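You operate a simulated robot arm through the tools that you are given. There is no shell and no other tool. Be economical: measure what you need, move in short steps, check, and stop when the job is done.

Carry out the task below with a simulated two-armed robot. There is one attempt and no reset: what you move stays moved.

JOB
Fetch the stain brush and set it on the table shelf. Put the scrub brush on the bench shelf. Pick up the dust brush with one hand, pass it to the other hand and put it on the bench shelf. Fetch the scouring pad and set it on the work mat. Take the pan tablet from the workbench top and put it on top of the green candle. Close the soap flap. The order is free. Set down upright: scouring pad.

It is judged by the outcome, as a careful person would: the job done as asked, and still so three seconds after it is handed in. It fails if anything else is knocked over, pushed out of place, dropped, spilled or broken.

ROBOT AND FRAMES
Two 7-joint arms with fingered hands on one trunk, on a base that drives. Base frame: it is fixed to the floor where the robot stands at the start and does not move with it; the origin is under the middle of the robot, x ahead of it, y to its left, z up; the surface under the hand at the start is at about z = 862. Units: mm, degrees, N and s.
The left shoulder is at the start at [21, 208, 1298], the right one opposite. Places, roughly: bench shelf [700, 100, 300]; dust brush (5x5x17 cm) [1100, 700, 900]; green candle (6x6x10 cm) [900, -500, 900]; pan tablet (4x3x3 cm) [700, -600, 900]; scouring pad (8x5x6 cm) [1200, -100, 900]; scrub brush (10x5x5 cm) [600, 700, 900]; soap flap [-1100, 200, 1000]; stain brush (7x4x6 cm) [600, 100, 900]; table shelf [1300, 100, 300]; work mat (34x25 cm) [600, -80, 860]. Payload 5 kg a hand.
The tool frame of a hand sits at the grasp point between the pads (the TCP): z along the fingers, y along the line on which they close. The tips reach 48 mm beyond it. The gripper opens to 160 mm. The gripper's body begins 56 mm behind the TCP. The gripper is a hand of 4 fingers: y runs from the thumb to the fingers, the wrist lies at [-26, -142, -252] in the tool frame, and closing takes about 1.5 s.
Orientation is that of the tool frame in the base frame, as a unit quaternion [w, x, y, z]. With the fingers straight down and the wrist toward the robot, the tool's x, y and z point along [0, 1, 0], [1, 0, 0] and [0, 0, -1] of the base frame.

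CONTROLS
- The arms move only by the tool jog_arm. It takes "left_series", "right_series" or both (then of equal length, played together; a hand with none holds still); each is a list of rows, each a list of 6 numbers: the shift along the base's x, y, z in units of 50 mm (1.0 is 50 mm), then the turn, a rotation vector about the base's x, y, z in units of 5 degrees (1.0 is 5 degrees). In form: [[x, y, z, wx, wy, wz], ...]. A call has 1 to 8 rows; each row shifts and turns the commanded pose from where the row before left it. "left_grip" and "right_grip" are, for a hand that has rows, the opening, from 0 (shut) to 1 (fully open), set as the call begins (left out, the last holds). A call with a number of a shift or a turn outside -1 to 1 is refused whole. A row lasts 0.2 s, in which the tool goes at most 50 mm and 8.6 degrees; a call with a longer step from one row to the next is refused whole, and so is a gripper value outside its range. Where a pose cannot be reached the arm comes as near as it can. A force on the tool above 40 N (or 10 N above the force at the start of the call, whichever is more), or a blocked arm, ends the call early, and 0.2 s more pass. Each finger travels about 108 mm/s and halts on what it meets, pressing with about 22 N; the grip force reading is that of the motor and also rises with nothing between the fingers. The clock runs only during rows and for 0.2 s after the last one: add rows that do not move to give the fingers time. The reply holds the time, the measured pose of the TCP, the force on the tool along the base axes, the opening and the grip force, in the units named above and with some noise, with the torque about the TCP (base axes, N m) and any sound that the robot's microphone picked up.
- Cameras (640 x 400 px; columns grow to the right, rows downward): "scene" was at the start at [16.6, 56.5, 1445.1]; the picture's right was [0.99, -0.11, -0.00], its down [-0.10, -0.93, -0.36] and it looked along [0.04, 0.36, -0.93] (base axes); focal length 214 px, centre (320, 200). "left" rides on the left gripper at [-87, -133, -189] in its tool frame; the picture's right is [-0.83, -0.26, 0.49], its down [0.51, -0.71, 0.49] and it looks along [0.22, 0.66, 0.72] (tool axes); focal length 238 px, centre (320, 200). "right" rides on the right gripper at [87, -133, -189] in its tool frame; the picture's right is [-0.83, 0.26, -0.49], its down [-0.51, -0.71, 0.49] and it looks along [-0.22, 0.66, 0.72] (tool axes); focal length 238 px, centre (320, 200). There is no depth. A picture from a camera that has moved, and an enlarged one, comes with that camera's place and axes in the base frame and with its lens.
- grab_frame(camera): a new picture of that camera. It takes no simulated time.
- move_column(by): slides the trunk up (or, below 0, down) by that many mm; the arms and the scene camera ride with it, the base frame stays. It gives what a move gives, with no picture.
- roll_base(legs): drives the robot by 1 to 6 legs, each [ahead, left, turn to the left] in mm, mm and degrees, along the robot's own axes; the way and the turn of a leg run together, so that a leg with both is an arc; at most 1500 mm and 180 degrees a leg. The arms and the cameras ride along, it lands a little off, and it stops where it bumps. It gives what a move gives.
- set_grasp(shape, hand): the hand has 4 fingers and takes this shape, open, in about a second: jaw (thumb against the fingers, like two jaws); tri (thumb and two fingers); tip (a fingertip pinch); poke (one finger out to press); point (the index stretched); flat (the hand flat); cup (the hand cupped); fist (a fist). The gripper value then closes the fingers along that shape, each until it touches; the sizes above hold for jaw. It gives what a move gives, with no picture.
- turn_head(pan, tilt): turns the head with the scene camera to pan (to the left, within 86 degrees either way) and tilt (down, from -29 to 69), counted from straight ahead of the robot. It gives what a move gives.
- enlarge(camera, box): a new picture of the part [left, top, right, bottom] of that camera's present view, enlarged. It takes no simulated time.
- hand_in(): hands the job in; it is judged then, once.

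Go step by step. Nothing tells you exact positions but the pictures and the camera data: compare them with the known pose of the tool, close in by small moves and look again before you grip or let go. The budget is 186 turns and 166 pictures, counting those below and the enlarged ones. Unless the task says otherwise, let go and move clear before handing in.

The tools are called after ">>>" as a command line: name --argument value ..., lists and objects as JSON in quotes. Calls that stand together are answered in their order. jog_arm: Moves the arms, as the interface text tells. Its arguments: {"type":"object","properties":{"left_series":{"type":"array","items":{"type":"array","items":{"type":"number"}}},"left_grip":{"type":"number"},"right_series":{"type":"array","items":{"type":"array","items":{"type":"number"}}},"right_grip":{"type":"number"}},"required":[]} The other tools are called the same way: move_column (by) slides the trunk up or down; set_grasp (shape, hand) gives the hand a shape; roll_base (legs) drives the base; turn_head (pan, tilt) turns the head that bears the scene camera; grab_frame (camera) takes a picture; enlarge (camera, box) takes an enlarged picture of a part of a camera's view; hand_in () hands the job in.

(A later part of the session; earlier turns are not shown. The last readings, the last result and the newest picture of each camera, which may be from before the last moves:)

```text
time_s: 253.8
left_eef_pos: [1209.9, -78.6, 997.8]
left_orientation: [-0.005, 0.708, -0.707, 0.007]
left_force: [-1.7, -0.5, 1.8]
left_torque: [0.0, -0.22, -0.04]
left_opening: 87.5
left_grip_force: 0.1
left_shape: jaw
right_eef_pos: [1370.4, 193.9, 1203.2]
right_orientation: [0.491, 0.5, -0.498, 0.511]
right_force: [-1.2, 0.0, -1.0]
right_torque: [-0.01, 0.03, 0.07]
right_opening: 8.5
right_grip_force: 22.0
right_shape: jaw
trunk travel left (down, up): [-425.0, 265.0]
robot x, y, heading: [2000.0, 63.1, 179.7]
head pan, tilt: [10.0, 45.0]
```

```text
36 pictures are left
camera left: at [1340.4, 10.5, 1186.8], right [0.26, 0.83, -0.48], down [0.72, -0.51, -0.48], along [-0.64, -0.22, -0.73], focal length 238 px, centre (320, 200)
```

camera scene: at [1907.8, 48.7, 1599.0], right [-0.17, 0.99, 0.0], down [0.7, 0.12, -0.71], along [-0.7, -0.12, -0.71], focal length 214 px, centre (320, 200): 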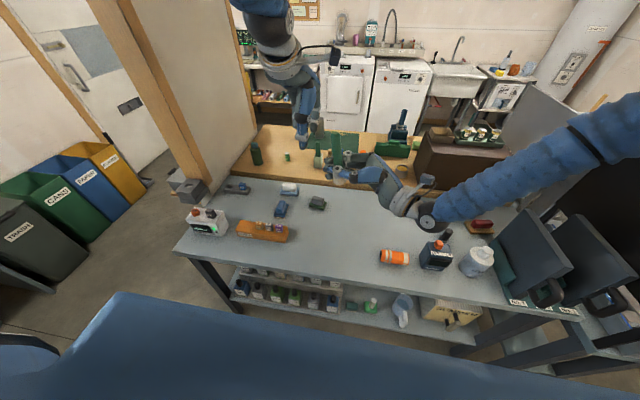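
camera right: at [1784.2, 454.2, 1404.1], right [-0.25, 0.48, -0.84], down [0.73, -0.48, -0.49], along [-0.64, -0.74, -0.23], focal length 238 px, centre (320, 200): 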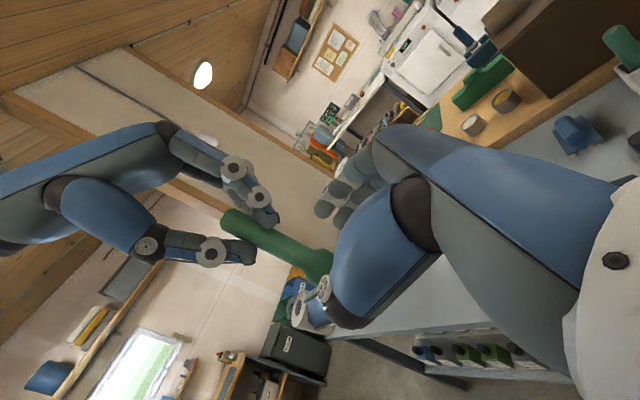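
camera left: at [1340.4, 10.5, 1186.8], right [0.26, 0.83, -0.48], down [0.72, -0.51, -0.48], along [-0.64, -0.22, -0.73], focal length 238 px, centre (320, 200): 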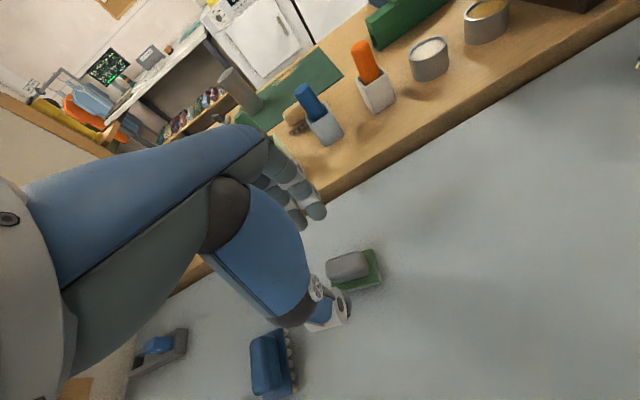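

>>> jog_arm --left_series '[[-0.04, 0.03, -0.6, 0, 0, 0], [0, 0, -0.7, 0, 0, 0], [0, 0, -0.6, 0, 0, 0], [0, 0, 0, 0, 0, 0]]'

>>> jog_arm --left_series '[[0, 0, 0, 0, 0, 0], [0, 0, 0, 0, 0, 0], [0, 0, 0, 0, 0, 0], [0, 0, 0, 0, 0, 0], [0, 0, 0, 0, 0, 0], [0, 0, 0, 0, 0, 0]]' --left_grip 0

>>> grab_frame --camera "left"

```text
time_s: 254.8
left_eef_pos: [1209.2, -77.0, 903.3]
left_orientation: [-0.005, 0.708, -0.706, 0.008]
left_force: [0.5, -0.2, -0.3]
left_torque: [-0.01, 0.01, 0.0]
left_opening: 87.8
left_grip_force: 0.1
left_shape: jaw
right_eef_pos: [1371.5, 194.2, 1203.5]
right_orientation: [0.49, 0.5, -0.498, 0.511]
right_force: [-0.3, -0.4, -1.7]
right_torque: [-0.02, 0.02, -0.03]
right_opening: 8.9
right_grip_force: 21.8
right_shape: jaw
trunk travel left (down, up): [-425.0, 265.0]
robot x, y, heading: [1997.6, 60.4, 179.7]
head pan, tilt: [10.0, 45.0]
```

```text
time_s: 256.2
left_eef_pos: [1210.5, -77.2, 903.7]
left_orientation: [-0.004, 0.707, -0.707, 0.007]
left_force: [1.2, 0.0, 6.6]
left_torque: [0.1, 0.12, -0.07]
left_opening: 33.2
left_grip_force: 21.8
left_shape: jaw
right_eef_pos: [1371.8, 194.1, 1204.2]
right_orientation: [0.491, 0.5, -0.497, 0.512]
right_force: [-0.3, 0.5, -0.9]
right_torque: [0.01, -0.03, 0.02]
right_opening: 8.6
right_grip_force: 22.1
right_shape: jaw
trunk travel left (down, up): [-425.0, 265.0]
robot x, y, heading: [1997.8, 65.5, 179.6]
head pan, tilt: [10.0, 45.0]
```

```text
35 pictures are left
camera left: at [1339.8, 12.4, 1093.3], right [0.27, 0.83, -0.49], down [0.72, -0.51, -0.48], along [-0.64, -0.22, -0.73], focal length 238 px, centre (320, 200)
```

left: 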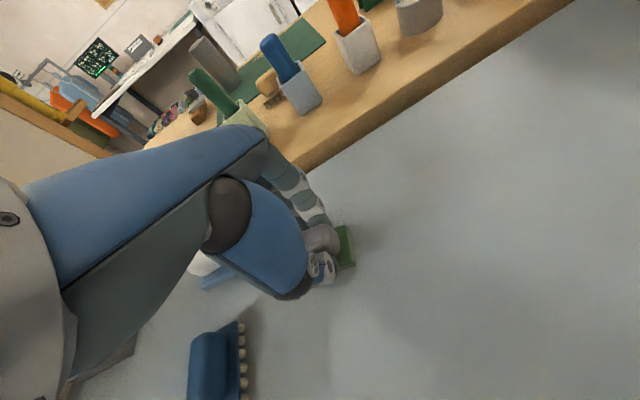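

The scouring pad is gripped upright. I lift it, swing the right hand's fingers 45° forward, raise the trunk and drive back round through the aisle.

>>> jog_arm --left_series '[[0, 0, 0.5, 0, 0, 0], [0, 0, 0.8, 0, 0, 0], [0, 0, 0.8, 0, 0, 0], [0, 0, 0.8, 0, 0, 0], [0.8, 0, 0, 0, 0, 0], [0.8, 0, 0, 0, 0, 0], [0.8, 0, 0, 0, 0, 0], [0.8, 0, 0, 0, 0, 0]]' --right_series '[[0, 0, 0.3, 0, 0, 0], [0, 0, 0.3, 0, 0, -1], [0, 0, 0.3, 0, 0, -1], [0, 0, 0.3, 0, 0, -1], [0, 0, 0.3, 0, 0, -1], [0, 0, 0.3, 0, 0, -1], [0, 0, 0.3, 0, 0, -1], [0, 0, 0.3, 0, 0, -1]]'

>>> jog_arm --left_series '[[0, 0, 0.8, 0, 0, 0], [0, 0, 0.8, 0, 0, 0]]' --right_series '[[0, 0, 0.3, 0, 0, -1], [0, 0, 0.3, 0, 0, -1]]'

>>> move_column --by 265

>>> grab_frame --camera "scene"

```text
time_s: 258.0
left_eef_pos: [1371.1, -77.5, 1049.3]
left_orientation: [-0.004, 0.708, -0.707, 0.006]
left_force: [-1.1, 0.1, 0.1]
left_torque: [0.05, 0.03, 0.0]
left_opening: 32.9
left_grip_force: 22.3
left_shape: jaw
right_eef_pos: [1372.7, 194.7, 1324.4]
right_orientation: [-0.622, -0.326, 0.626, -0.339]
right_force: [0.9, 0.0, 0.7]
right_torque: [0.0, -0.02, -0.08]
right_opening: 8.9
right_grip_force: 21.7
right_shape: jaw
trunk travel left (down, up): [-425.0, 265.0]
robot x, y, heading: [1997.2, 63.3, 179.8]
head pan, tilt: [10.0, 45.0]
```

```text
time_s: 258.6
left_eef_pos: [1372.4, -77.4, 1127.6]
left_orientation: [-0.005, 0.708, -0.707, 0.007]
left_force: [1.6, 0.4, -2.3]
left_torque: [0.06, 0.11, 0.05]
left_opening: 32.6
left_grip_force: 21.6
left_shape: jaw
right_eef_pos: [1371.8, 193.9, 1355.5]
right_orientation: [-0.649, -0.272, 0.651, -0.284]
right_force: [0.1, -0.7, -0.9]
right_torque: [-0.03, -0.02, -0.05]
right_opening: 8.7
right_grip_force: 22.4
right_shape: jaw
trunk travel left (down, up): [-425.0, 265.0]
robot x, y, heading: [1999.4, 57.1, 179.8]
head pan, tilt: [10.0, 45.0]
```

```text
time_s: 261.3
left_eef_pos: [1370.4, -78.3, 1392.4]
left_orientation: [-0.005, 0.708, -0.706, 0.007]
left_force: [-0.8, 0.0, -0.3]
left_torque: [0.03, 0.0, 0.02]
left_opening: 32.7
left_grip_force: 22.5
left_shape: jaw
right_eef_pos: [1371.2, 194.4, 1619.5]
right_orientation: [-0.648, -0.272, 0.652, -0.284]
right_force: [0.7, 0.2, -1.9]
right_torque: [0.01, -0.06, 0.04]
right_opening: 8.6
right_grip_force: 21.7
right_shape: jaw
trunk travel left (down, up): [-690.0, 0.0]
robot x, y, heading: [1997.9, 59.8, 179.5]
head pan, tilt: [10.0, 45.0]
```

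```text
34 pictures are left
camera scene: at [1906.9, 48.8, 1863.8], right [-0.17, 0.99, 0.0], down [0.7, 0.12, -0.71], along [-0.7, -0.12, -0.71], focal length 214 px, centre (320, 200)
```

scene: 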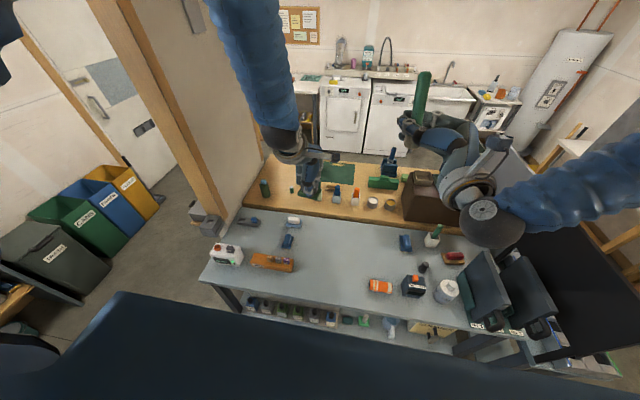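

>>> jog_arm --left_series '[[0.3, 0, 0.8, 0, 0, 0], [0.3, 0, 0.8, 0, 0, 0], [0.3, 0, 0.8, 0, 0, 0], [0.3, 0, 0.8, 0, 0, 0]]'

>>> roll_base --legs '[[-60, 0, 0.3], [0, -1000, 0]]'

>>> roll_base --legs '[[0, -545, 0]]'

>>> turn_head --pan 0 --tilt 30

>>> grab_frame --camera "scene"

```text
time_s: 262.3
left_eef_pos: [1434.6, -79.1, 1553.7]
left_orientation: [-0.005, 0.707, -0.707, 0.008]
left_force: [2.7, 0.5, -1.6]
left_torque: [0.03, 0.25, 0.04]
left_opening: 32.8
left_grip_force: 21.7
left_shape: jaw
right_eef_pos: [1373.3, 195.0, 1620.5]
right_orientation: [0.651, 0.272, -0.65, 0.284]
right_force: [1.2, -0.5, 0.2]
right_torque: [0.01, -0.04, -0.07]
right_opening: 8.8
right_grip_force: 22.1
right_shape: jaw
trunk travel left (down, up): [-690.0, 0.0]
robot x, y, heading: [1996.3, 64.2, 179.8]
head pan, tilt: [10.0, 45.0]
```

```text
time_s: 268.0
left_eef_pos: [1491.2, 915.5, 1553.3]
left_orientation: [-0.005, 0.709, -0.705, 0.007]
left_force: [0.3, -0.2, -1.1]
left_torque: [0.06, -0.04, 0.01]
left_opening: 32.7
left_grip_force: 22.2
left_shape: jaw
right_eef_pos: [1430.2, 1186.5, 1620.5]
right_orientation: [-0.649, -0.273, 0.651, -0.285]
right_force: [-0.6, 0.2, -0.9]
right_torque: [0.01, -0.02, -0.01]
right_opening: 8.7
right_grip_force: 21.6
right_shape: jaw
trunk travel left (down, up): [-690.0, 0.0]
robot x, y, heading: [2059.5, 1055.1, -180.0]
head pan, tilt: [10.0, 45.0]
```

```text
time_s: 271.2
left_eef_pos: [1489.6, 1456.2, 1552.2]
left_orientation: [-0.006, 0.712, -0.702, 0.007]
left_force: [-0.6, -0.3, -0.7]
left_torque: [0.07, -0.01, -0.01]
left_opening: 32.6
left_grip_force: 22.4
left_shape: jaw
right_eef_pos: [1427.2, 1726.6, 1619.3]
right_orientation: [-0.647, -0.277, 0.649, -0.288]
right_force: [0.0, -0.1, -0.1]
right_torque: [-0.04, -0.02, -0.03]
right_opening: 8.7
right_grip_force: 22.1
right_shape: jaw
trunk travel left (down, up): [-690.0, 0.0]
robot x, y, heading: [2060.0, 1603.0, -179.5]
head pan, tilt: [10.0, 45.0]
```

```text
time_s: 271.9
left_eef_pos: [1490.2, 1457.6, 1553.1]
left_orientation: [-0.006, 0.713, -0.702, 0.007]
left_force: [-0.4, 0.2, -0.6]
left_torque: [-0.03, -0.02, 0.01]
left_opening: 32.9
left_grip_force: 22.0
left_shape: jaw
right_eef_pos: [1426.6, 1728.6, 1619.3]
right_orientation: [-0.648, -0.275, 0.649, -0.289]
right_force: [-0.7, -0.8, -0.5]
right_torque: [-0.01, 0.04, 0.03]
right_opening: 8.7
right_grip_force: 22.1
right_shape: jaw
trunk travel left (down, up): [-690.0, 0.0]
robot x, y, heading: [2058.2, 1604.2, -179.5]
head pan, tilt: [0.0, 30.0]
```

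```text
33 pictures are left
camera scene: at [1955.1, 1603.7, 1886.5], right [-0.01, 1.0, 0.0], down [0.5, 0.0, -0.87], along [-0.87, -0.01, -0.5], focal length 214 px, centre (320, 200)
```

scene: 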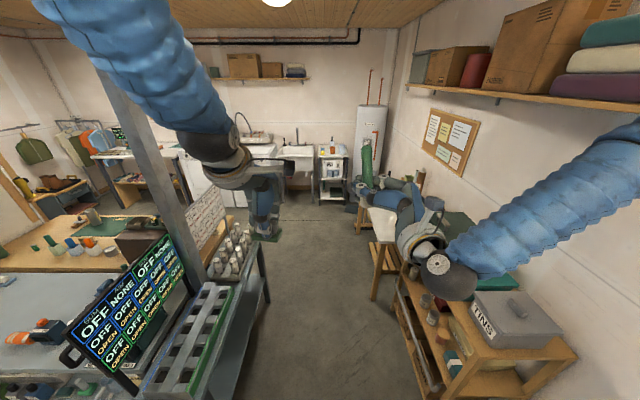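

>>> roll_base --legs '[[1300, 0, 0], [1000, 0, 0]]'

>>> roll_base --legs '[[0, 0, 179.5]]'

```text
time_s: 283.2
left_eef_pos: [-803.8, 1448.6, 1553.4]
left_orientation: [-0.006, 0.71, -0.704, 0.007]
left_force: [-0.5, 0.5, -0.7]
left_torque: [-0.01, 0.01, 0.03]
left_opening: 32.8
left_grip_force: 22.1
left_shape: jaw
right_eef_pos: [-865.2, 1720.8, 1619.8]
right_orientation: [-0.649, -0.274, 0.649, -0.287]
right_force: [0.3, 0.9, -0.6]
right_torque: [-0.01, 0.0, -0.03]
right_opening: 8.6
right_grip_force: 22.0
right_shape: jaw
trunk travel left (down, up): [-690.0, 0.0]
robot x, y, heading: [-235.9, 1592.1, -179.8]
head pan, tilt: [0.0, 30.0]
```

```text
time_s: 291.0
left_eef_pos: [329.1, 1743.4, 1552.1]
left_orientation: [-0.007, 0.699, 0.715, -0.006]
left_force: [0.4, -0.1, -1.2]
left_torque: [0.0, 0.02, 0.04]
left_opening: 32.5
left_grip_force: 21.9
left_shape: jaw
right_eef_pos: [394.3, 1472.6, 1620.0]
right_orientation: [-0.291, 0.648, 0.278, 0.646]
right_force: [0.2, 0.0, -0.8]
right_torque: [-0.02, 0.04, -0.03]
right_opening: 8.8
right_grip_force: 22.7
right_shape: jaw
trunk travel left (down, up): [-690.0, 0.0]
robot x, y, heading: [-237.7, 1590.5, 1.1]
head pan, tilt: [0.0, 30.0]
```

Back on the bench side facing the bench. I drive over to the work mat and lower the trunk.

>>> roll_base --legs '[[0, -1000, -1.1], [0, -760, 0], [230, 0, 0]]'

>>> move_column --by -390

>>> turn_head --pan 0 --tilt 50

>>> grab_frame --camera "scene"

>>> grab_frame --camera "left"

```text
time_s: 301.3
left_eef_pos: [559.8, -31.4, 1553.4]
left_orientation: [-0.006, 0.707, 0.708, -0.005]
left_force: [0.1, 0.7, -0.2]
left_torque: [0.0, -0.04, 0.01]
left_opening: 32.3
left_grip_force: 21.8
left_shape: jaw
right_eef_pos: [618.6, -304.6, 1620.8]
right_orientation: [-0.284, 0.651, 0.272, 0.649]
right_force: [-0.9, 0.2, -0.1]
right_torque: [0.0, 0.03, -0.02]
right_opening: 8.7
right_grip_force: 22.2
right_shape: jaw
trunk travel left (down, up): [-690.0, 0.0]
robot x, y, heading: [-7.6, -170.9, -0.6]
head pan, tilt: [0.0, 30.0]
```

```text
time_s: 305.0
left_eef_pos: [560.9, -31.7, 1162.6]
left_orientation: [-0.008, 0.707, 0.707, -0.006]
left_force: [0.3, -1.1, -1.3]
left_torque: [0.0, 0.03, 0.0]
left_opening: 32.6
left_grip_force: 21.6
left_shape: jaw
right_eef_pos: [620.8, -304.0, 1230.4]
right_orientation: [-0.284, 0.651, 0.271, 0.65]
right_force: [0.7, -0.1, 0.0]
right_torque: [0.01, 0.01, -0.02]
right_opening: 8.6
right_grip_force: 21.8
right_shape: jaw
trunk travel left (down, up): [-300.0, 390.0]
robot x, y, heading: [-7.9, -170.7, -0.3]
head pan, tilt: [0.0, 30.0]
```

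```text
time_s: 305.8
left_eef_pos: [560.0, -31.7, 1163.6]
left_orientation: [-0.008, 0.706, 0.708, -0.005]
left_force: [0.3, 0.4, -0.9]
left_torque: [-0.04, 0.04, 0.01]
left_opening: 32.5
left_grip_force: 22.0
left_shape: jaw
right_eef_pos: [620.6, -304.3, 1230.1]
right_orientation: [-0.284, 0.65, 0.272, 0.65]
right_force: [-0.2, 0.5, -0.4]
right_torque: [0.0, 0.02, 0.03]
right_opening: 8.6
right_grip_force: 21.7
right_shape: jaw
trunk travel left (down, up): [-300.0, 390.0]
robot x, y, heading: [-7.2, -172.8, -0.2]
head pan, tilt: [0.0, 50.0]
```

```text
32 pictures are left
camera scene: at [80.3, -171.2, 1467.1], right [-0.01, -1.0, 0.0], down [-0.77, 0.0, -0.64], along [0.64, 0.0, -0.77], focal length 214 px, centre (320, 200)
```

scene: 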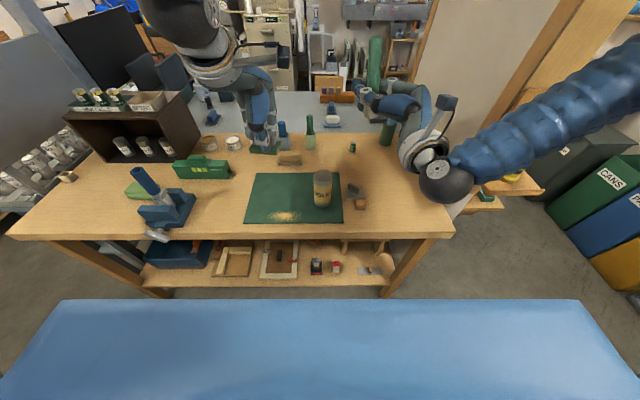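

```text
31 pictures are left
camera left: at [431.9, -118.1, 1352.7], right [-0.27, -0.83, -0.48], down [-0.72, 0.51, -0.48], along [0.64, 0.22, -0.73], focal length 238 px, centre (320, 200)
```

left: 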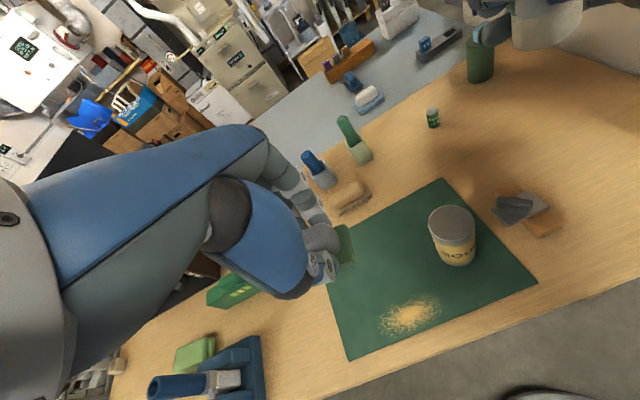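

>>> jog_arm --left_series '[[0.6, 0.26, 0, 0, 0, 0], [0.6, 0.26, 0, 0, 0, 0], [0.6, 0.26, 0, 0, 0, 0], [0, 0, -0.9, 0, 0, 0], [0, 0, -0.9, 0, 0, 0], [0, 0, -0.9, 0, 0, 0], [0, 0, -0.9, 0, 0, 0], [0, 0, -0.7, 0, 0, 0]]'

>>> enlarge --camera "left" --box '[240, 160, 480, 340]'

```text
time_s: 307.6
left_eef_pos: [651.2, 6.2, 947.9]
left_orientation: [-0.007, 0.706, 0.708, -0.005]
left_force: [2.2, 0.2, 0.0]
left_torque: [-0.02, 0.18, -0.02]
left_opening: 32.2
left_grip_force: 22.7
left_shape: jaw
right_eef_pos: [621.7, -304.5, 1230.2]
right_orientation: [-0.285, 0.651, 0.272, 0.648]
right_force: [0.2, 1.3, -1.8]
right_torque: [0.03, 0.0, 0.04]
right_opening: 8.4
right_grip_force: 21.8
right_shape: jaw
trunk travel left (down, up): [-300.0, 390.0]
robot x, y, heading: [-6.4, -174.0, -0.3]
head pan, tilt: [0.0, 50.0]
```

```text
2.22 times, centred on (360, 250) of left
camera zoom: at [522.2, -79.7, 1136.9], right [-0.27, -0.83, -0.48], down [-0.72, 0.51, -0.48], along [0.64, 0.22, -0.73], focal length 530 px, centre (231, 89)
```

zoom: 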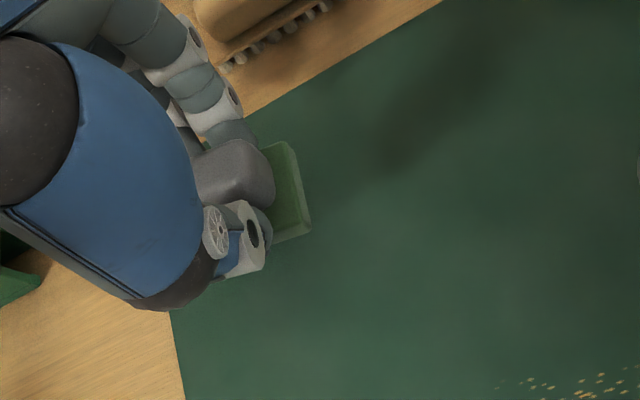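

>>> jog_arm --left_series '[[-0.4, -0.6, 0, 0, 0, 0], [0, 0, -0.2, 0, 0, 0], [0, 0, -0.12, 0, 0, 0], [0, 0, 0, 0, 0, 0]]'

>>> jog_arm --left_series '[[0, 0, -0.08, 0, 0, 0], [0, 0, 0, 0, 0, 0]]'

>>> jog_arm --left_series '[[0, 0, -0.06, 0, 0, 0], [0, 0, 0, 0, 0, 0]]'

```text
time_s: 308.6
left_eef_pos: [629.4, -23.2, 933.0]
left_orientation: [-0.007, 0.706, 0.708, -0.005]
left_force: [0.2, -0.5, -1.5]
left_torque: [-0.05, 0.01, 0.0]
left_opening: 32.3
left_grip_force: 22.2
left_shape: jaw
right_eef_pos: [620.5, -304.6, 1229.1]
right_orientation: [-0.284, 0.652, 0.272, 0.649]
right_force: [0.4, 0.4, 0.2]
right_torque: [0.04, -0.01, -0.02]
right_opening: 8.5
right_grip_force: 22.6
right_shape: jaw
trunk travel left (down, up): [-300.0, 390.0]
robot x, y, heading: [-8.6, -169.7, -0.4]
head pan, tilt: [0.0, 50.0]
```

```text
time_s: 309.2
left_eef_pos: [630.5, -23.5, 927.8]
left_orientation: [-0.007, 0.706, 0.708, -0.005]
left_force: [0.6, -1.0, -1.5]
left_torque: [0.03, 0.01, -0.03]
left_opening: 32.3
left_grip_force: 22.1
left_shape: jaw
right_eef_pos: [619.1, -304.0, 1229.2]
right_orientation: [-0.284, 0.65, 0.272, 0.65]
right_force: [0.7, 0.1, 0.2]
right_torque: [0.0, 0.02, -0.04]
right_opening: 8.6
right_grip_force: 22.3
right_shape: jaw
trunk travel left (down, up): [-300.0, 390.0]
robot x, y, heading: [-3.7, -170.1, -0.3]
head pan, tilt: [0.0, 50.0]
```

```text
time_s: 309.8
left_eef_pos: [630.7, -23.3, 926.2]
left_orientation: [-0.007, 0.706, 0.708, -0.004]
left_force: [-2.6, 0.1, 17.4]
left_torque: [-0.08, -0.5, -0.02]
left_opening: 32.7
left_grip_force: 22.6
left_shape: jaw
right_eef_pos: [618.6, -304.5, 1231.9]
right_orientation: [-0.284, 0.651, 0.271, 0.649]
right_force: [-0.3, -0.6, -0.6]
right_torque: [0.02, -0.01, 0.0]
right_opening: 8.6
right_grip_force: 22.1
right_shape: jaw
trunk travel left (down, up): [-300.0, 390.0]
robot x, y, heading: [-8.9, -169.5, -0.4]
head pan, tilt: [0.0, 50.0]
```

The pad has touched the mat (17 N). I release it, rise and check.

>>> jog_arm --left_series '[[0, 0, 0.03, 0, 0, 0], [0, 0, 0, 0, 0, 0], [0, 0, 0, 0, 0, 0], [0, 0, 0, 0, 0, 0]]' --left_grip 0.55

>>> jog_arm --left_series '[[0, 0, 0.4, 0, 0, 0], [0, 0, 0.8, 0, 0, 0], [0, 0, 0.8, 0, 0, 0], [0, 0, 0.8, 0, 0, 0], [0, 0, 0.8, 0, 0, 0], [0, 0, 0.8, 0, 0, 0], [0, 0.5, 0.8, 0, 0, 0], [0, 0.5, 0.8, 0, 0, 0]]'

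>>> enlarge --camera "scene" --box '[220, 140, 400, 280]'

```text
time_s: 310.8
left_eef_pos: [630.6, -23.6, 925.1]
left_orientation: [-0.008, 0.707, 0.707, -0.005]
left_force: [0.4, 0.7, -0.8]
left_torque: [-0.03, -0.02, 0.03]
left_opening: 87.3
left_grip_force: 0.0
left_shape: jaw
right_eef_pos: [621.4, -303.8, 1231.0]
right_orientation: [-0.285, 0.651, 0.271, 0.649]
right_force: [-0.4, 0.5, -0.5]
right_torque: [0.01, 0.0, -0.05]
right_opening: 8.7
right_grip_force: 21.3
right_shape: jaw
trunk travel left (down, up): [-300.0, 390.0]
robot x, y, heading: [-11.4, -171.7, -0.2]
head pan, tilt: [0.0, 50.0]
```

```text
time_s: 312.6
left_eef_pos: [629.8, 26.7, 1226.4]
left_orientation: [-0.008, 0.707, 0.707, -0.005]
left_force: [-1.1, 0.7, -0.6]
left_torque: [-0.04, -0.14, 0.02]
left_opening: 87.8
left_grip_force: 0.0
left_shape: jaw
right_eef_pos: [619.9, -303.6, 1231.7]
right_orientation: [-0.284, 0.651, 0.272, 0.649]
right_force: [-0.6, -1.1, 0.2]
right_torque: [-0.03, 0.06, -0.07]
right_opening: 8.6
right_grip_force: 21.4
right_shape: jaw
trunk travel left (down, up): [-300.0, 390.0]
robot x, y, heading: [-2.0, -171.0, -0.4]
head pan, tilt: [0.0, 50.0]
```

```text
2.86 times, centred on (310, 210) of scene
camera zoom: at [78.9, -170.7, 1467.1], right [-0.01, -1.0, 0.0], down [-0.77, 0.0, -0.64], along [0.64, 0.0, -0.77], focal length 613 px, centre (349, 171)
```

zoom: 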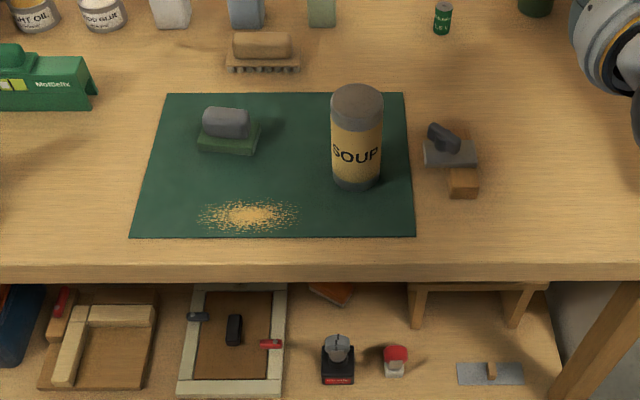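

The scouring pad stands upright on the mat. Last job: the dust brush to the bench shelf, in the gap between the red item and the trowel. I back off, point the right fingers straight ahead, and raise the left hand.

>>> roll_base --legs '[[-330, 0, 0.3]]'

>>> jog_arm --right_series '[[0, -0.25, 0, 0, 0, -1], [0, -0.25, 0, 0, 0, -1], [0, -0.25, 0, 0, 0, -1], [0, -0.25, 0, 0, 0, -1], [0, -0.25, 0, 0, 0, -1], [0, -0.25, 0, 0, 0, -1], [0, -0.25, 0, 0, 0, -1], [0, -0.25, 0, 0, 0, -1]]' --left_series '[[0, 0.1, 0.7, 0, 0, 0], [0, 0.1, 0.7, 0, 0, 0], [0, 0.1, 0.7, 0, 0, 0], [0, 0.1, 0.7, 0, 0, 0], [0, 0.1, 0.7, 0, 0, 0], [0, 0.1, 0.7, 0, 0, 0], [0, 0.1, 0.7, 0, 0, 0], [0, 0.1, 0.7, 0, 0, 0]]'

>>> move_column --by -295

>>> jog_arm --right_series '[[0, 0, -0.9, 0, 0, -1], [0, 0, -0.9, 0, 0, 0], [0, 0, -0.9, 0, 0, 0], [0, 0, -0.9, 0, 0, 0], [0, 0, -0.9, 0, 0, 0], [0, 0, -0.9, 0, 0, 0], [0, 0, -0.9, 0, 0, 0], [0, 0, -0.9, 0, 0, 0]]'

>>> turn_head --pan -10 --tilt 40

>>> grab_frame --camera "scene"

```text
time_s: 314.8
left_eef_pos: [297.0, 30.3, 1226.8]
left_orientation: [-0.008, 0.705, 0.709, -0.006]
left_force: [-0.2, -0.2, 1.2]
left_torque: [-0.01, -0.03, -0.01]
left_opening: 87.7
left_grip_force: 0.0
left_shape: jaw
right_eef_pos: [287.8, -299.2, 1230.7]
right_orientation: [-0.286, 0.651, 0.273, 0.648]
right_force: [-0.1, 0.6, -0.9]
right_torque: [0.0, 0.04, -0.04]
right_opening: 8.5
right_grip_force: 21.6
right_shape: jaw
trunk travel left (down, up): [-300.0, 390.0]
robot x, y, heading: [-339.3, -168.1, -0.3]
head pan, tilt: [0.0, 50.0]
```

```text
time_s: 316.6
left_eef_pos: [297.5, 71.4, 1505.7]
left_orientation: [-0.007, 0.705, 0.71, -0.006]
left_force: [-1.0, 0.0, -0.5]
left_torque: [-0.06, -0.05, 0.01]
left_opening: 87.6
left_grip_force: 0.1
left_shape: jaw
right_eef_pos: [287.6, -401.0, 1230.2]
right_orientation: [-0.046, 0.704, 0.032, 0.708]
right_force: [-0.3, 0.7, -1.4]
right_torque: [-0.01, 0.01, -0.02]
right_opening: 8.7
right_grip_force: 22.2
right_shape: jaw
trunk travel left (down, up): [-300.0, 390.0]
robot x, y, heading: [-338.5, -168.7, -0.1]
head pan, tilt: [0.0, 50.0]
```

```text
time_s: 319.6
left_eef_pos: [297.3, 70.2, 1212.0]
left_orientation: [-0.006, 0.705, 0.709, -0.004]
left_force: [-0.3, -0.4, -0.3]
left_torque: [0.01, 0.0, 0.0]
left_opening: 87.7
left_grip_force: 0.1
left_shape: jaw
right_eef_pos: [287.2, -400.8, 936.3]
right_orientation: [-0.046, 0.704, 0.034, 0.708]
right_force: [-0.1, 0.4, -0.8]
right_torque: [0.0, 0.03, 0.0]
right_opening: 9.0
right_grip_force: 21.8
right_shape: jaw
trunk travel left (down, up): [-5.0, 685.0]
robot x, y, heading: [-340.0, -169.8, -0.2]
head pan, tilt: [0.0, 50.0]
```

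```text
time_s: 321.4
left_eef_pos: [298.7, 70.4, 1210.5]
left_orientation: [-0.007, 0.705, 0.709, -0.005]
left_force: [0.0, -0.2, -0.4]
left_torque: [0.03, -0.02, -0.01]
left_opening: 87.9
left_grip_force: 0.1
left_shape: jaw
right_eef_pos: [286.6, -402.3, 575.8]
right_orientation: [-0.016, 0.705, 0.003, 0.709]
right_force: [0.9, -0.1, -1.1]
right_torque: [0.03, -0.01, 0.01]
right_opening: 8.5
right_grip_force: 22.5
right_shape: jaw
trunk travel left (down, up): [-5.0, 685.0]
robot x, y, heading: [-338.1, -169.5, -0.2]
head pan, tilt: [0.0, 50.0]
```

```text
time_s: 322.1
left_eef_pos: [299.3, 70.3, 1210.9]
left_orientation: [-0.007, 0.706, 0.708, -0.006]
left_force: [0.2, 0.2, 0.0]
left_torque: [0.01, 0.01, -0.02]
left_opening: 87.7
left_grip_force: 0.0
left_shape: jaw
right_eef_pos: [286.3, -400.1, 576.2]
right_orientation: [-0.015, 0.705, 0.004, 0.709]
right_force: [0.4, -0.2, -1.6]
right_torque: [0.0, 0.02, -0.03]
right_opening: 8.9
right_grip_force: 21.7
right_shape: jaw
trunk travel left (down, up): [-5.0, 685.0]
robot x, y, heading: [-341.0, -172.1, -0.1]
head pan, tilt: [-10.0, 40.0]
```

```text
28 pictures are left
camera scene: at [-246.0, -184.3, 1186.1], right [-0.17, -0.98, 0.0], down [-0.63, 0.11, -0.77], along [0.75, -0.13, -0.64], focal length 214 px, centre (320, 200)
```

scene: 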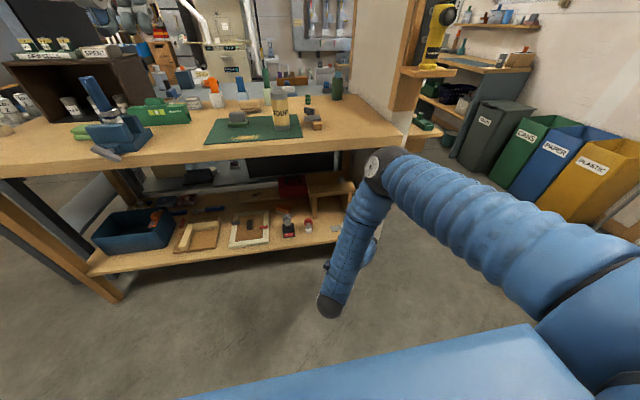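

>>> jog_arm --right_series '[[0.15, 0, -0.85, 0, 0, 0], [0.15, 0, -0.85, 0, 0, 0], [0.15, 0, -0.85, 0, 0, 0], [0.2, 0, -0.85, 0, 0, 0], [0.2, 0, -0.6, 0, 0, 0], [0, 0, 0, 0, 0, 0]]'

>>> grab_frame --camera "right"

>>> grab_frame --camera "scene"

```text
time_s: 323.5
left_eef_pos: [296.9, 71.2, 1211.5]
left_orientation: [-0.007, 0.705, 0.709, -0.005]
left_force: [0.8, -0.9, -0.2]
left_torque: [-0.01, 0.0, 0.03]
left_opening: 87.8
left_grip_force: 0.1
left_shape: jaw
right_eef_pos: [329.9, -402.8, 374.9]
right_orientation: [-0.016, 0.705, 0.003, 0.709]
right_force: [0.3, -0.5, -0.4]
right_torque: [-0.02, 0.03, 0.0]
right_opening: 8.5
right_grip_force: 22.1
right_shape: jaw
trunk travel left (down, up): [-5.0, 685.0]
robot x, y, heading: [-340.4, -166.5, 0.1]
head pan, tilt: [-10.0, 40.0]
```

```text
27 pictures are left
camera right: at [136.8, -274.8, 463.9], right [-0.48, -0.26, -0.84], down [0.47, 0.73, -0.49], along [0.74, -0.63, -0.23], focal length 238 px, centre (320, 200)
```

right: 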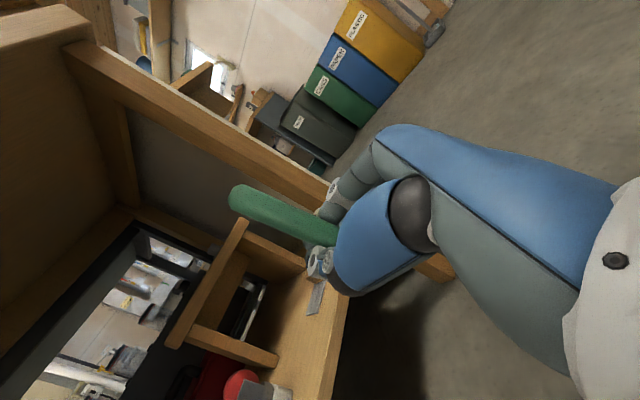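

```text
26 pictures are left
camera scene: at [-246.0, -184.4, 1186.3], right [-0.17, -0.98, 0.0], down [-0.63, 0.11, -0.77], along [0.75, -0.13, -0.64], focal length 214 px, centre (320, 200)
```

scene: 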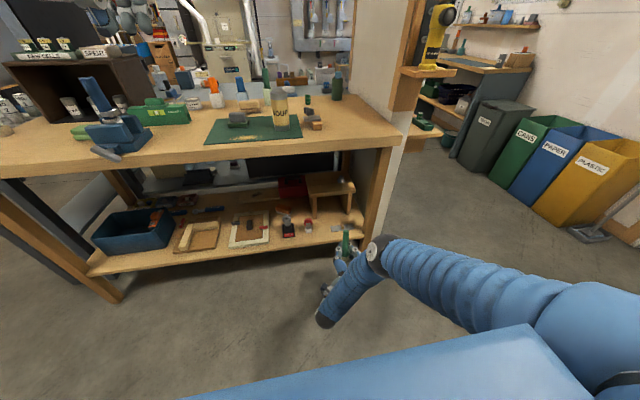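

>>> roll_base --legs '[[0, 62, 0], [75, 0, 0]]'

>>> enlarge --camera "scene" --box '[260, 160, 440, 300]'

>>> grab_frame --camera "right"

```text
time_s: 325.1
left_eef_pos: [373.9, 132.0, 1209.9]
left_orientation: [-0.008, 0.704, 0.71, -0.006]
left_force: [1.2, -0.4, -0.1]
left_torque: [-0.06, 0.16, 0.01]
left_opening: 87.6
left_grip_force: 0.1
left_shape: jaw
right_eef_pos: [405.7, -340.4, 373.9]
right_orientation: [-0.016, 0.706, 0.003, 0.708]
right_force: [0.0, -0.6, -0.4]
right_torque: [-0.01, -0.08, 0.03]
right_opening: 8.3
right_grip_force: 21.8
right_shape: jaw
trunk travel left (down, up): [-5.0, 685.0]
robot x, y, heading: [-264.9, -105.6, -0.0]
head pan, tilt: [-10.0, 40.0]
```

```text
2.86 times, centred on (350, 230) of scene
camera zoom: at [-170.3, -122.3, 1186.0], right [-0.17, -0.98, 0.0], down [-0.63, 0.11, -0.77], along [0.75, -0.13, -0.64], focal length 613 px, centre (234, 114)
```

zoom: 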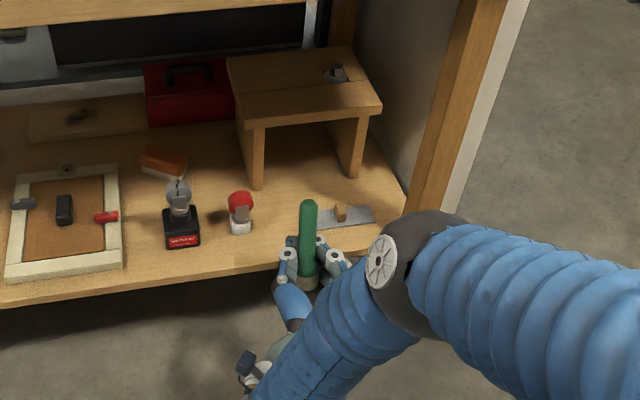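

```text
24 pictures are left
camera right: at [211.8, -212.6, 463.4], right [-0.48, -0.26, -0.84], down [0.47, 0.73, -0.49], along [0.74, -0.63, -0.23], focal length 238 px, centre (320, 200)
```

right: 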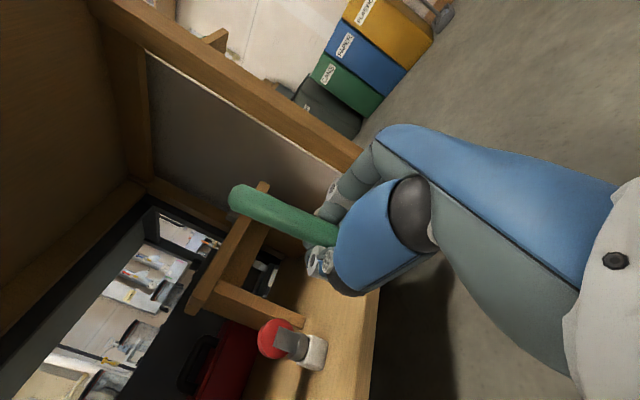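

>>> roll_base --legs '[[95, 0, 0]]'

>>> enlarge --camera "scene" --box '[260, 180, 440, 320]'

>>> enlarge --camera "right" --box '[200, 160, 440, 400]'

```text
time_s: 326.2
left_eef_pos: [469.3, 133.0, 1209.0]
left_orientation: [-0.009, 0.705, 0.709, -0.006]
left_force: [1.9, -0.1, -1.5]
left_torque: [-0.04, 0.14, -0.05]
left_opening: 87.7
left_grip_force: 0.2
left_shape: jaw
right_eef_pos: [499.4, -339.1, 373.5]
right_orientation: [-0.016, 0.705, 0.004, 0.709]
right_force: [0.8, 0.2, -1.1]
right_torque: [0.01, -0.06, 0.04]
right_opening: 8.8
right_grip_force: 22.2
right_shape: jaw
trunk travel left (down, up): [-5.0, 685.0]
robot x, y, heading: [-166.7, -108.7, 0.0]
head pan, tilt: [-10.0, 40.0]
```

```text
2.86 times, centred on (350, 250) of scene
camera zoom: at [-74.8, -122.3, 1186.0], right [-0.17, -0.98, 0.0], down [-0.63, 0.11, -0.77], along [0.75, -0.13, -0.64], focal length 613 px, centre (234, 57)
```

zoom: 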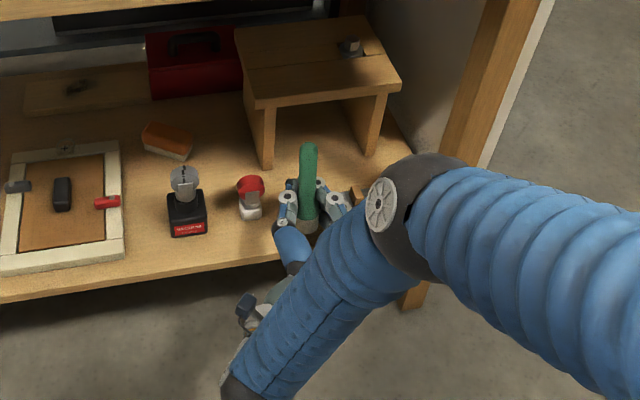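

```text
1.67 times, centred on (320, 280) of right
camera zoom: at [307.1, -212.7, 463.4], right [-0.48, -0.26, -0.84], down [0.47, 0.73, -0.49], along [0.74, -0.63, -0.23], focal length 397 px, centre (320, 67)
```

zoom: 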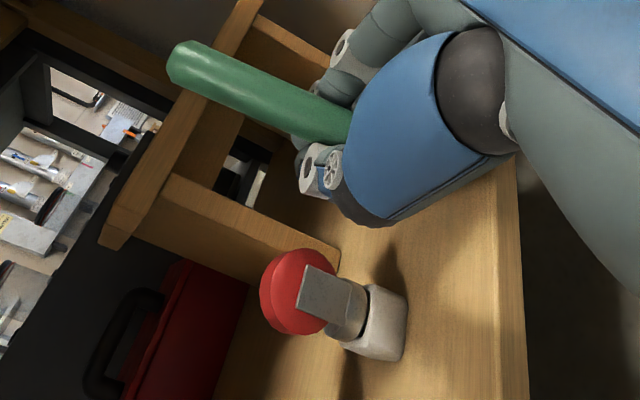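

>>> jog_arm --right_series '[[0, 0, -0.3, 0, 0, 0], [0, 0, -0.2, 0, 0, 0], [0, 0, 0, 0, 0, 0]]'

>>> jog_arm --right_series '[[0, 0, -0.1, 0, 0, 0], [0, 0, 0, 0, 0, 0]]'

>>> jog_arm --right_series '[[0, 0, -0.1, 0, 0, 0], [0, 0, 0, 0, 0, 0]]'

```text
time_s: 327.1
left_eef_pos: [467.5, 133.1, 1210.1]
left_orientation: [-0.008, 0.705, 0.709, -0.005]
left_force: [-0.5, -0.2, -0.1]
left_torque: [0.01, -0.04, -0.04]
left_opening: 87.6
left_grip_force: 0.0
left_shape: jaw
right_eef_pos: [500.1, -339.6, 349.4]
right_orientation: [-0.016, 0.706, 0.003, 0.708]
right_force: [-0.1, -1.2, -0.8]
right_torque: [-0.02, 0.0, 0.01]
right_opening: 8.5
right_grip_force: 22.2
right_shape: jaw
trunk travel left (down, up): [-5.0, 685.0]
robot x, y, heading: [-172.6, -107.6, -0.2]
head pan, tilt: [-10.0, 40.0]
```

```text
time_s: 327.6
left_eef_pos: [467.8, 133.6, 1209.3]
left_orientation: [-0.008, 0.705, 0.709, -0.005]
left_force: [-0.8, -0.4, 0.0]
left_torque: [0.04, 0.0, 0.02]
left_opening: 87.7
left_grip_force: 0.0
left_shape: jaw
right_eef_pos: [499.5, -339.4, 346.0]
right_orientation: [-0.016, 0.704, 0.003, 0.71]
right_force: [-1.2, 0.0, 8.2]
right_torque: [-0.48, 0.29, -0.08]
right_opening: 8.5
right_grip_force: 22.0
right_shape: jaw
trunk travel left (down, up): [-5.0, 685.0]
robot x, y, heading: [-169.2, -105.4, -0.2]
head pan, tilt: [-10.0, 40.0]
```

```text
time_s: 328.2
left_eef_pos: [466.2, 133.9, 1210.5]
left_orientation: [-0.007, 0.705, 0.709, -0.004]
left_force: [0.1, 0.7, -0.4]
left_torque: [-0.02, -0.03, -0.02]
left_opening: 87.6
left_grip_force: 0.1
left_shape: jaw
right_eef_pos: [500.7, -338.5, 343.6]
right_orientation: [-0.015, 0.704, 0.003, 0.71]
right_force: [-8.1, 1.9, 31.8]
right_torque: [-1.54, 1.45, -0.5]
right_opening: 8.8
right_grip_force: 22.0
right_shape: jaw
trunk travel left (down, up): [-5.0, 685.0]
robot x, y, heading: [-166.6, -108.2, -0.0]
head pan, tilt: [-10.0, 40.0]
```

>>> enlarge --camera "scene" --box '[315, 215, 385, 270]'

```text
7.27 times, centred on (350, 242) of scene
camera zoom: at [-78.0, -121.6, 1186.6], right [-0.17, -0.98, 0.0], down [-0.63, 0.11, -0.77], along [0.76, -0.13, -0.64], focal length 1560 px, centre (102, -109)
```

zoom: 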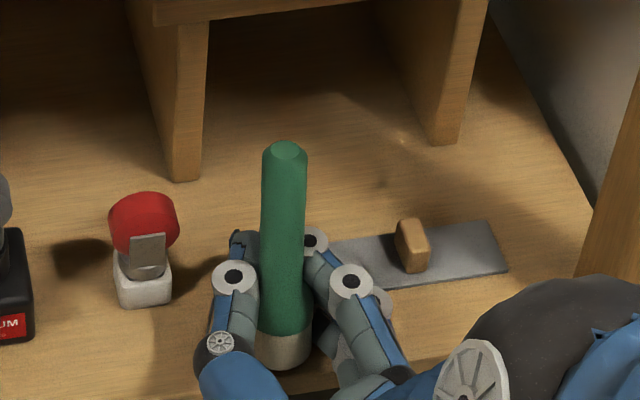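

The brush base is only ~4 mm above the shelf, with a knuckle resting at the shelf edge. I open the fingers just a little to let it stand.

>>> jog_arm --right_series '[[0, 0, 0, 0, 0, 0], [0, 0, 0, 0, 0, 0], [0, 0, 0, 0, 0, 0]]' --right_grip 0.16

>>> enlarge --camera "scene" --box '[315, 215, 385, 270]'

```text
time_s: 329.1
left_eef_pos: [466.3, 134.0, 1211.3]
left_orientation: [-0.008, 0.705, 0.709, -0.005]
left_force: [0.6, 0.0, 0.4]
left_torque: [-0.01, -0.03, -0.02]
left_opening: 87.6
left_grip_force: 0.1
left_shape: jaw
right_eef_pos: [499.5, -336.2, 342.6]
right_orientation: [-0.017, 0.704, 0.004, 0.71]
right_force: [-4.0, 24.1, 33.8]
right_torque: [-0.38, 1.16, -0.77]
right_opening: 25.1
right_grip_force: 0.0
right_shape: jaw
trunk travel left (down, up): [-5.0, 685.0]
robot x, y, heading: [-168.2, -106.7, 0.0]
head pan, tilt: [-10.0, 40.0]
```

```text
7.27 times, centred on (350, 242) of scene
camera zoom: at [-77.7, -120.9, 1186.5], right [-0.17, -0.98, 0.0], down [-0.63, 0.11, -0.77], along [0.76, -0.13, -0.64], focal length 1560 px, centre (102, -109)
```

zoom: 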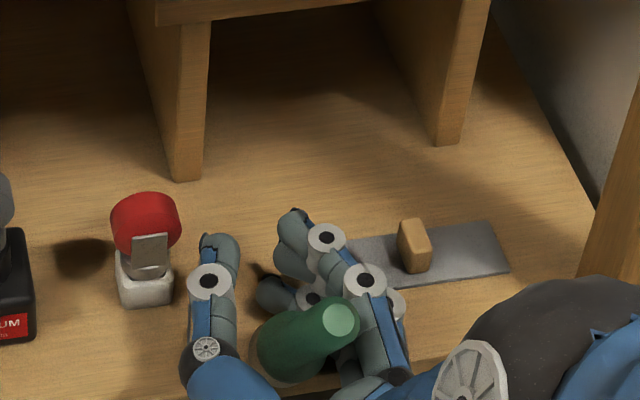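

The brush tipped back onto the hand. I close at once to secure it before it can slip.

>>> jog_arm --right_series '[[0, 0, 0, 0, 0, 0], [0, 0, 0, 0, 0, 0], [0, 0, 0, 0, 0, 0]]' --right_grip 0

>>> enlarge --camera "scene" --box '[315, 215, 385, 270]'

>>> enlarge --camera "right" --box '[200, 160, 440, 340]'

```text
time_s: 329.9
left_eef_pos: [466.8, 133.1, 1211.3]
left_orientation: [-0.007, 0.705, 0.709, -0.005]
left_force: [0.2, -0.6, -0.3]
left_torque: [0.05, 0.0, 0.02]
left_opening: 87.9
left_grip_force: 0.1
left_shape: jaw
right_eef_pos: [500.0, -341.6, 342.8]
right_orientation: [-0.014, 0.703, 0.004, 0.711]
right_force: [0.0, 1.0, 35.0]
right_torque: [-1.71, 0.86, -0.14]
right_opening: 0.0
right_grip_force: 22.1
right_shape: jaw
trunk travel left (down, up): [-5.0, 685.0]
robot x, y, heading: [-167.8, -106.7, -0.1]
head pan, tilt: [-10.0, 40.0]
```

```text
7.27 times, centred on (350, 242) of scene
camera zoom: at [-77.8, -122.0, 1186.5], right [-0.17, -0.98, 0.0], down [-0.63, 0.11, -0.77], along [0.76, -0.13, -0.64], focal length 1560 px, centre (102, -109)
```

zoom: 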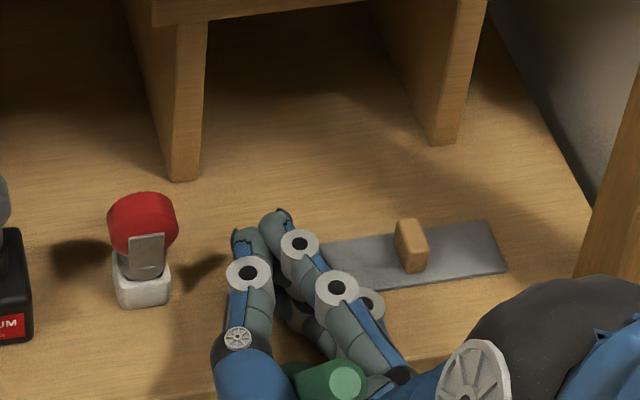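

```text
2.22 times, centred on (320, 250) of right
camera zoom: at [306.8, -214.1, 430.1], right [-0.47, -0.26, -0.84], down [0.48, 0.73, -0.49], along [0.74, -0.64, -0.22], focal length 530 px, centre (320, 89)
```

zoom: 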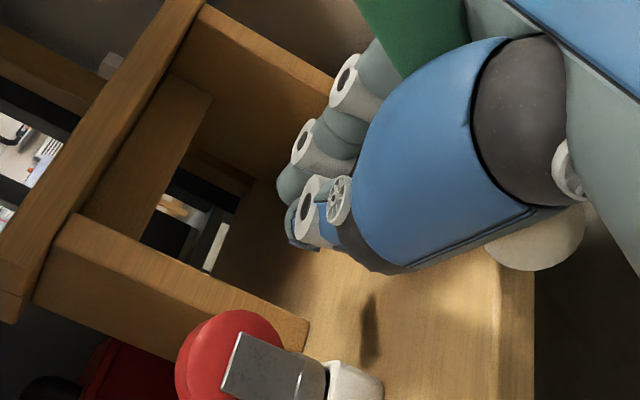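

>>> enlarge --camera "scene" --box '[300, 225, 400, 305]'

>>> enlarge --camera "right" --box '[320, 120, 640, 320]'

```text
5.00 times, centred on (350, 265) of scene
camera zoom: at [-77.8, -122.0, 1186.5], right [-0.17, -0.98, 0.0], down [-0.63, 0.11, -0.77], along [0.76, -0.13, -0.64], focal length 1072 px, centre (170, -125)
```

zoom: 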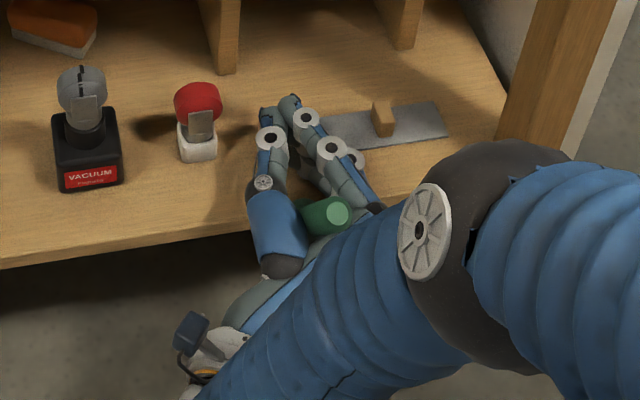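

```text
2.00 times, centred on (480, 220) of right
camera zoom: at [306.8, -214.1, 430.1], right [-0.47, -0.26, -0.84], down [0.48, 0.73, -0.49], along [0.74, -0.64, -0.22], focal length 477 px, centre (0, 160)
```

zoom: 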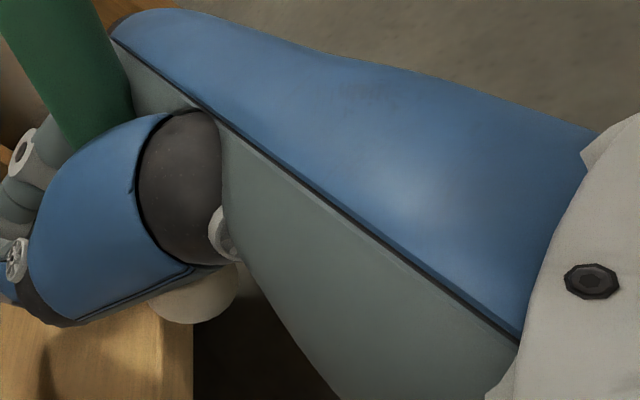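

The brush is now wedged in the crook of the closed hand, near the shelf edge. I test whether it is really held by rising 10 mm and comparing.

>>> jog_arm --right_series '[[0, 0, 0.1, 0, 0, 0], [0, 0, 0.15, 0, 0, 0], [0, 0, 0, 0, 0, 0]]'

>>> enlarge --camera "right" --box '[320, 120, 640, 320]'

```text
time_s: 330.6
left_eef_pos: [468.6, 131.9, 1209.6]
left_orientation: [-0.008, 0.704, 0.71, -0.006]
left_force: [-0.8, -0.1, 1.3]
left_torque: [-0.04, -0.01, -0.02]
left_opening: 87.7
left_grip_force: 0.1
left_shape: jaw
right_eef_pos: [499.1, -338.9, 351.8]
right_orientation: [-0.017, 0.707, 0.003, 0.707]
right_force: [0.1, 0.3, -0.3]
right_torque: [-0.03, -0.02, 0.0]
right_opening: 0.1
right_grip_force: 22.1
right_shape: jaw
trunk travel left (down, up): [-5.0, 685.0]
robot x, y, heading: [-171.0, -107.9, 0.1]
head pan, tilt: [-10.0, 40.0]
```

```text
2.00 times, centred on (480, 220) of right
camera zoom: at [305.8, -212.3, 440.4], right [-0.48, -0.26, -0.84], down [0.47, 0.73, -0.49], along [0.74, -0.63, -0.23], focal length 477 px, centre (0, 160)
```

zoom: 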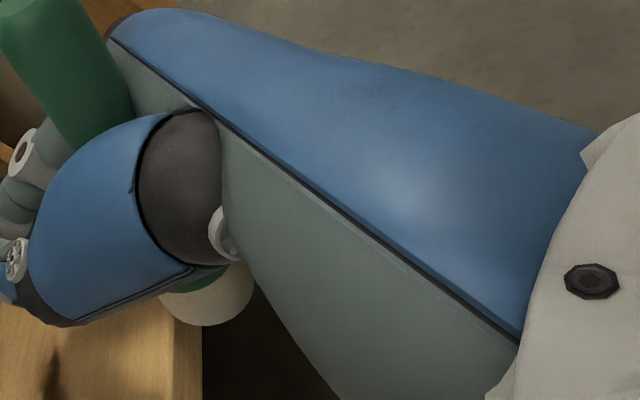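

The brush stayed put when the hand rose, so its base rests on the shelf lip and it leans back in the closed ring of the hand. I lower back to level and push it gently forward, further onto the shelf.

>>> jog_arm --right_series '[[0, 0, -0.08, 0, 0, 0], [0.2, 0, 0, 0, 0, 0], [0.2, 0, 0, 0, 0, 0], [0.2, 0, 0, 0, 0, 0], [0, 0, 0, 0, 0, 0]]'

>>> enlarge --camera "scene" --box '[300, 215, 400, 295]'

```text
time_s: 331.9
left_eef_pos: [468.5, 133.0, 1210.5]
left_orientation: [-0.009, 0.704, 0.71, -0.005]
left_force: [-0.1, 0.4, 1.2]
left_torque: [0.02, -0.02, -0.01]
left_opening: 87.6
left_grip_force: 0.0
left_shape: jaw
right_eef_pos: [528.9, -338.6, 348.2]
right_orientation: [-0.016, 0.705, 0.004, 0.709]
right_force: [-0.5, 1.3, 0.8]
right_torque: [-0.07, 0.18, -0.05]
right_opening: 0.0
right_grip_force: 22.0
right_shape: jaw
trunk travel left (down, up): [-5.0, 685.0]
robot x, y, heading: [-173.1, -104.8, -0.0]
head pan, tilt: [-10.0, 40.0]
```

```text
5.00 times, centred on (350, 255) of scene
camera zoom: at [-76.1, -122.4, 1186.2], right [-0.17, -0.98, 0.0], down [-0.63, 0.11, -0.77], along [0.75, -0.13, -0.64], focal length 1072 px, centre (170, -75)
```

zoom: 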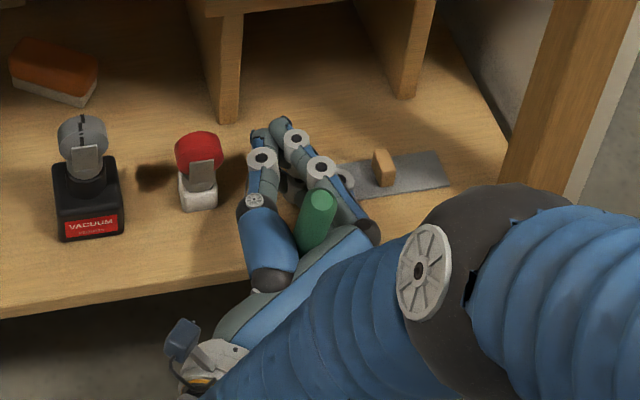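

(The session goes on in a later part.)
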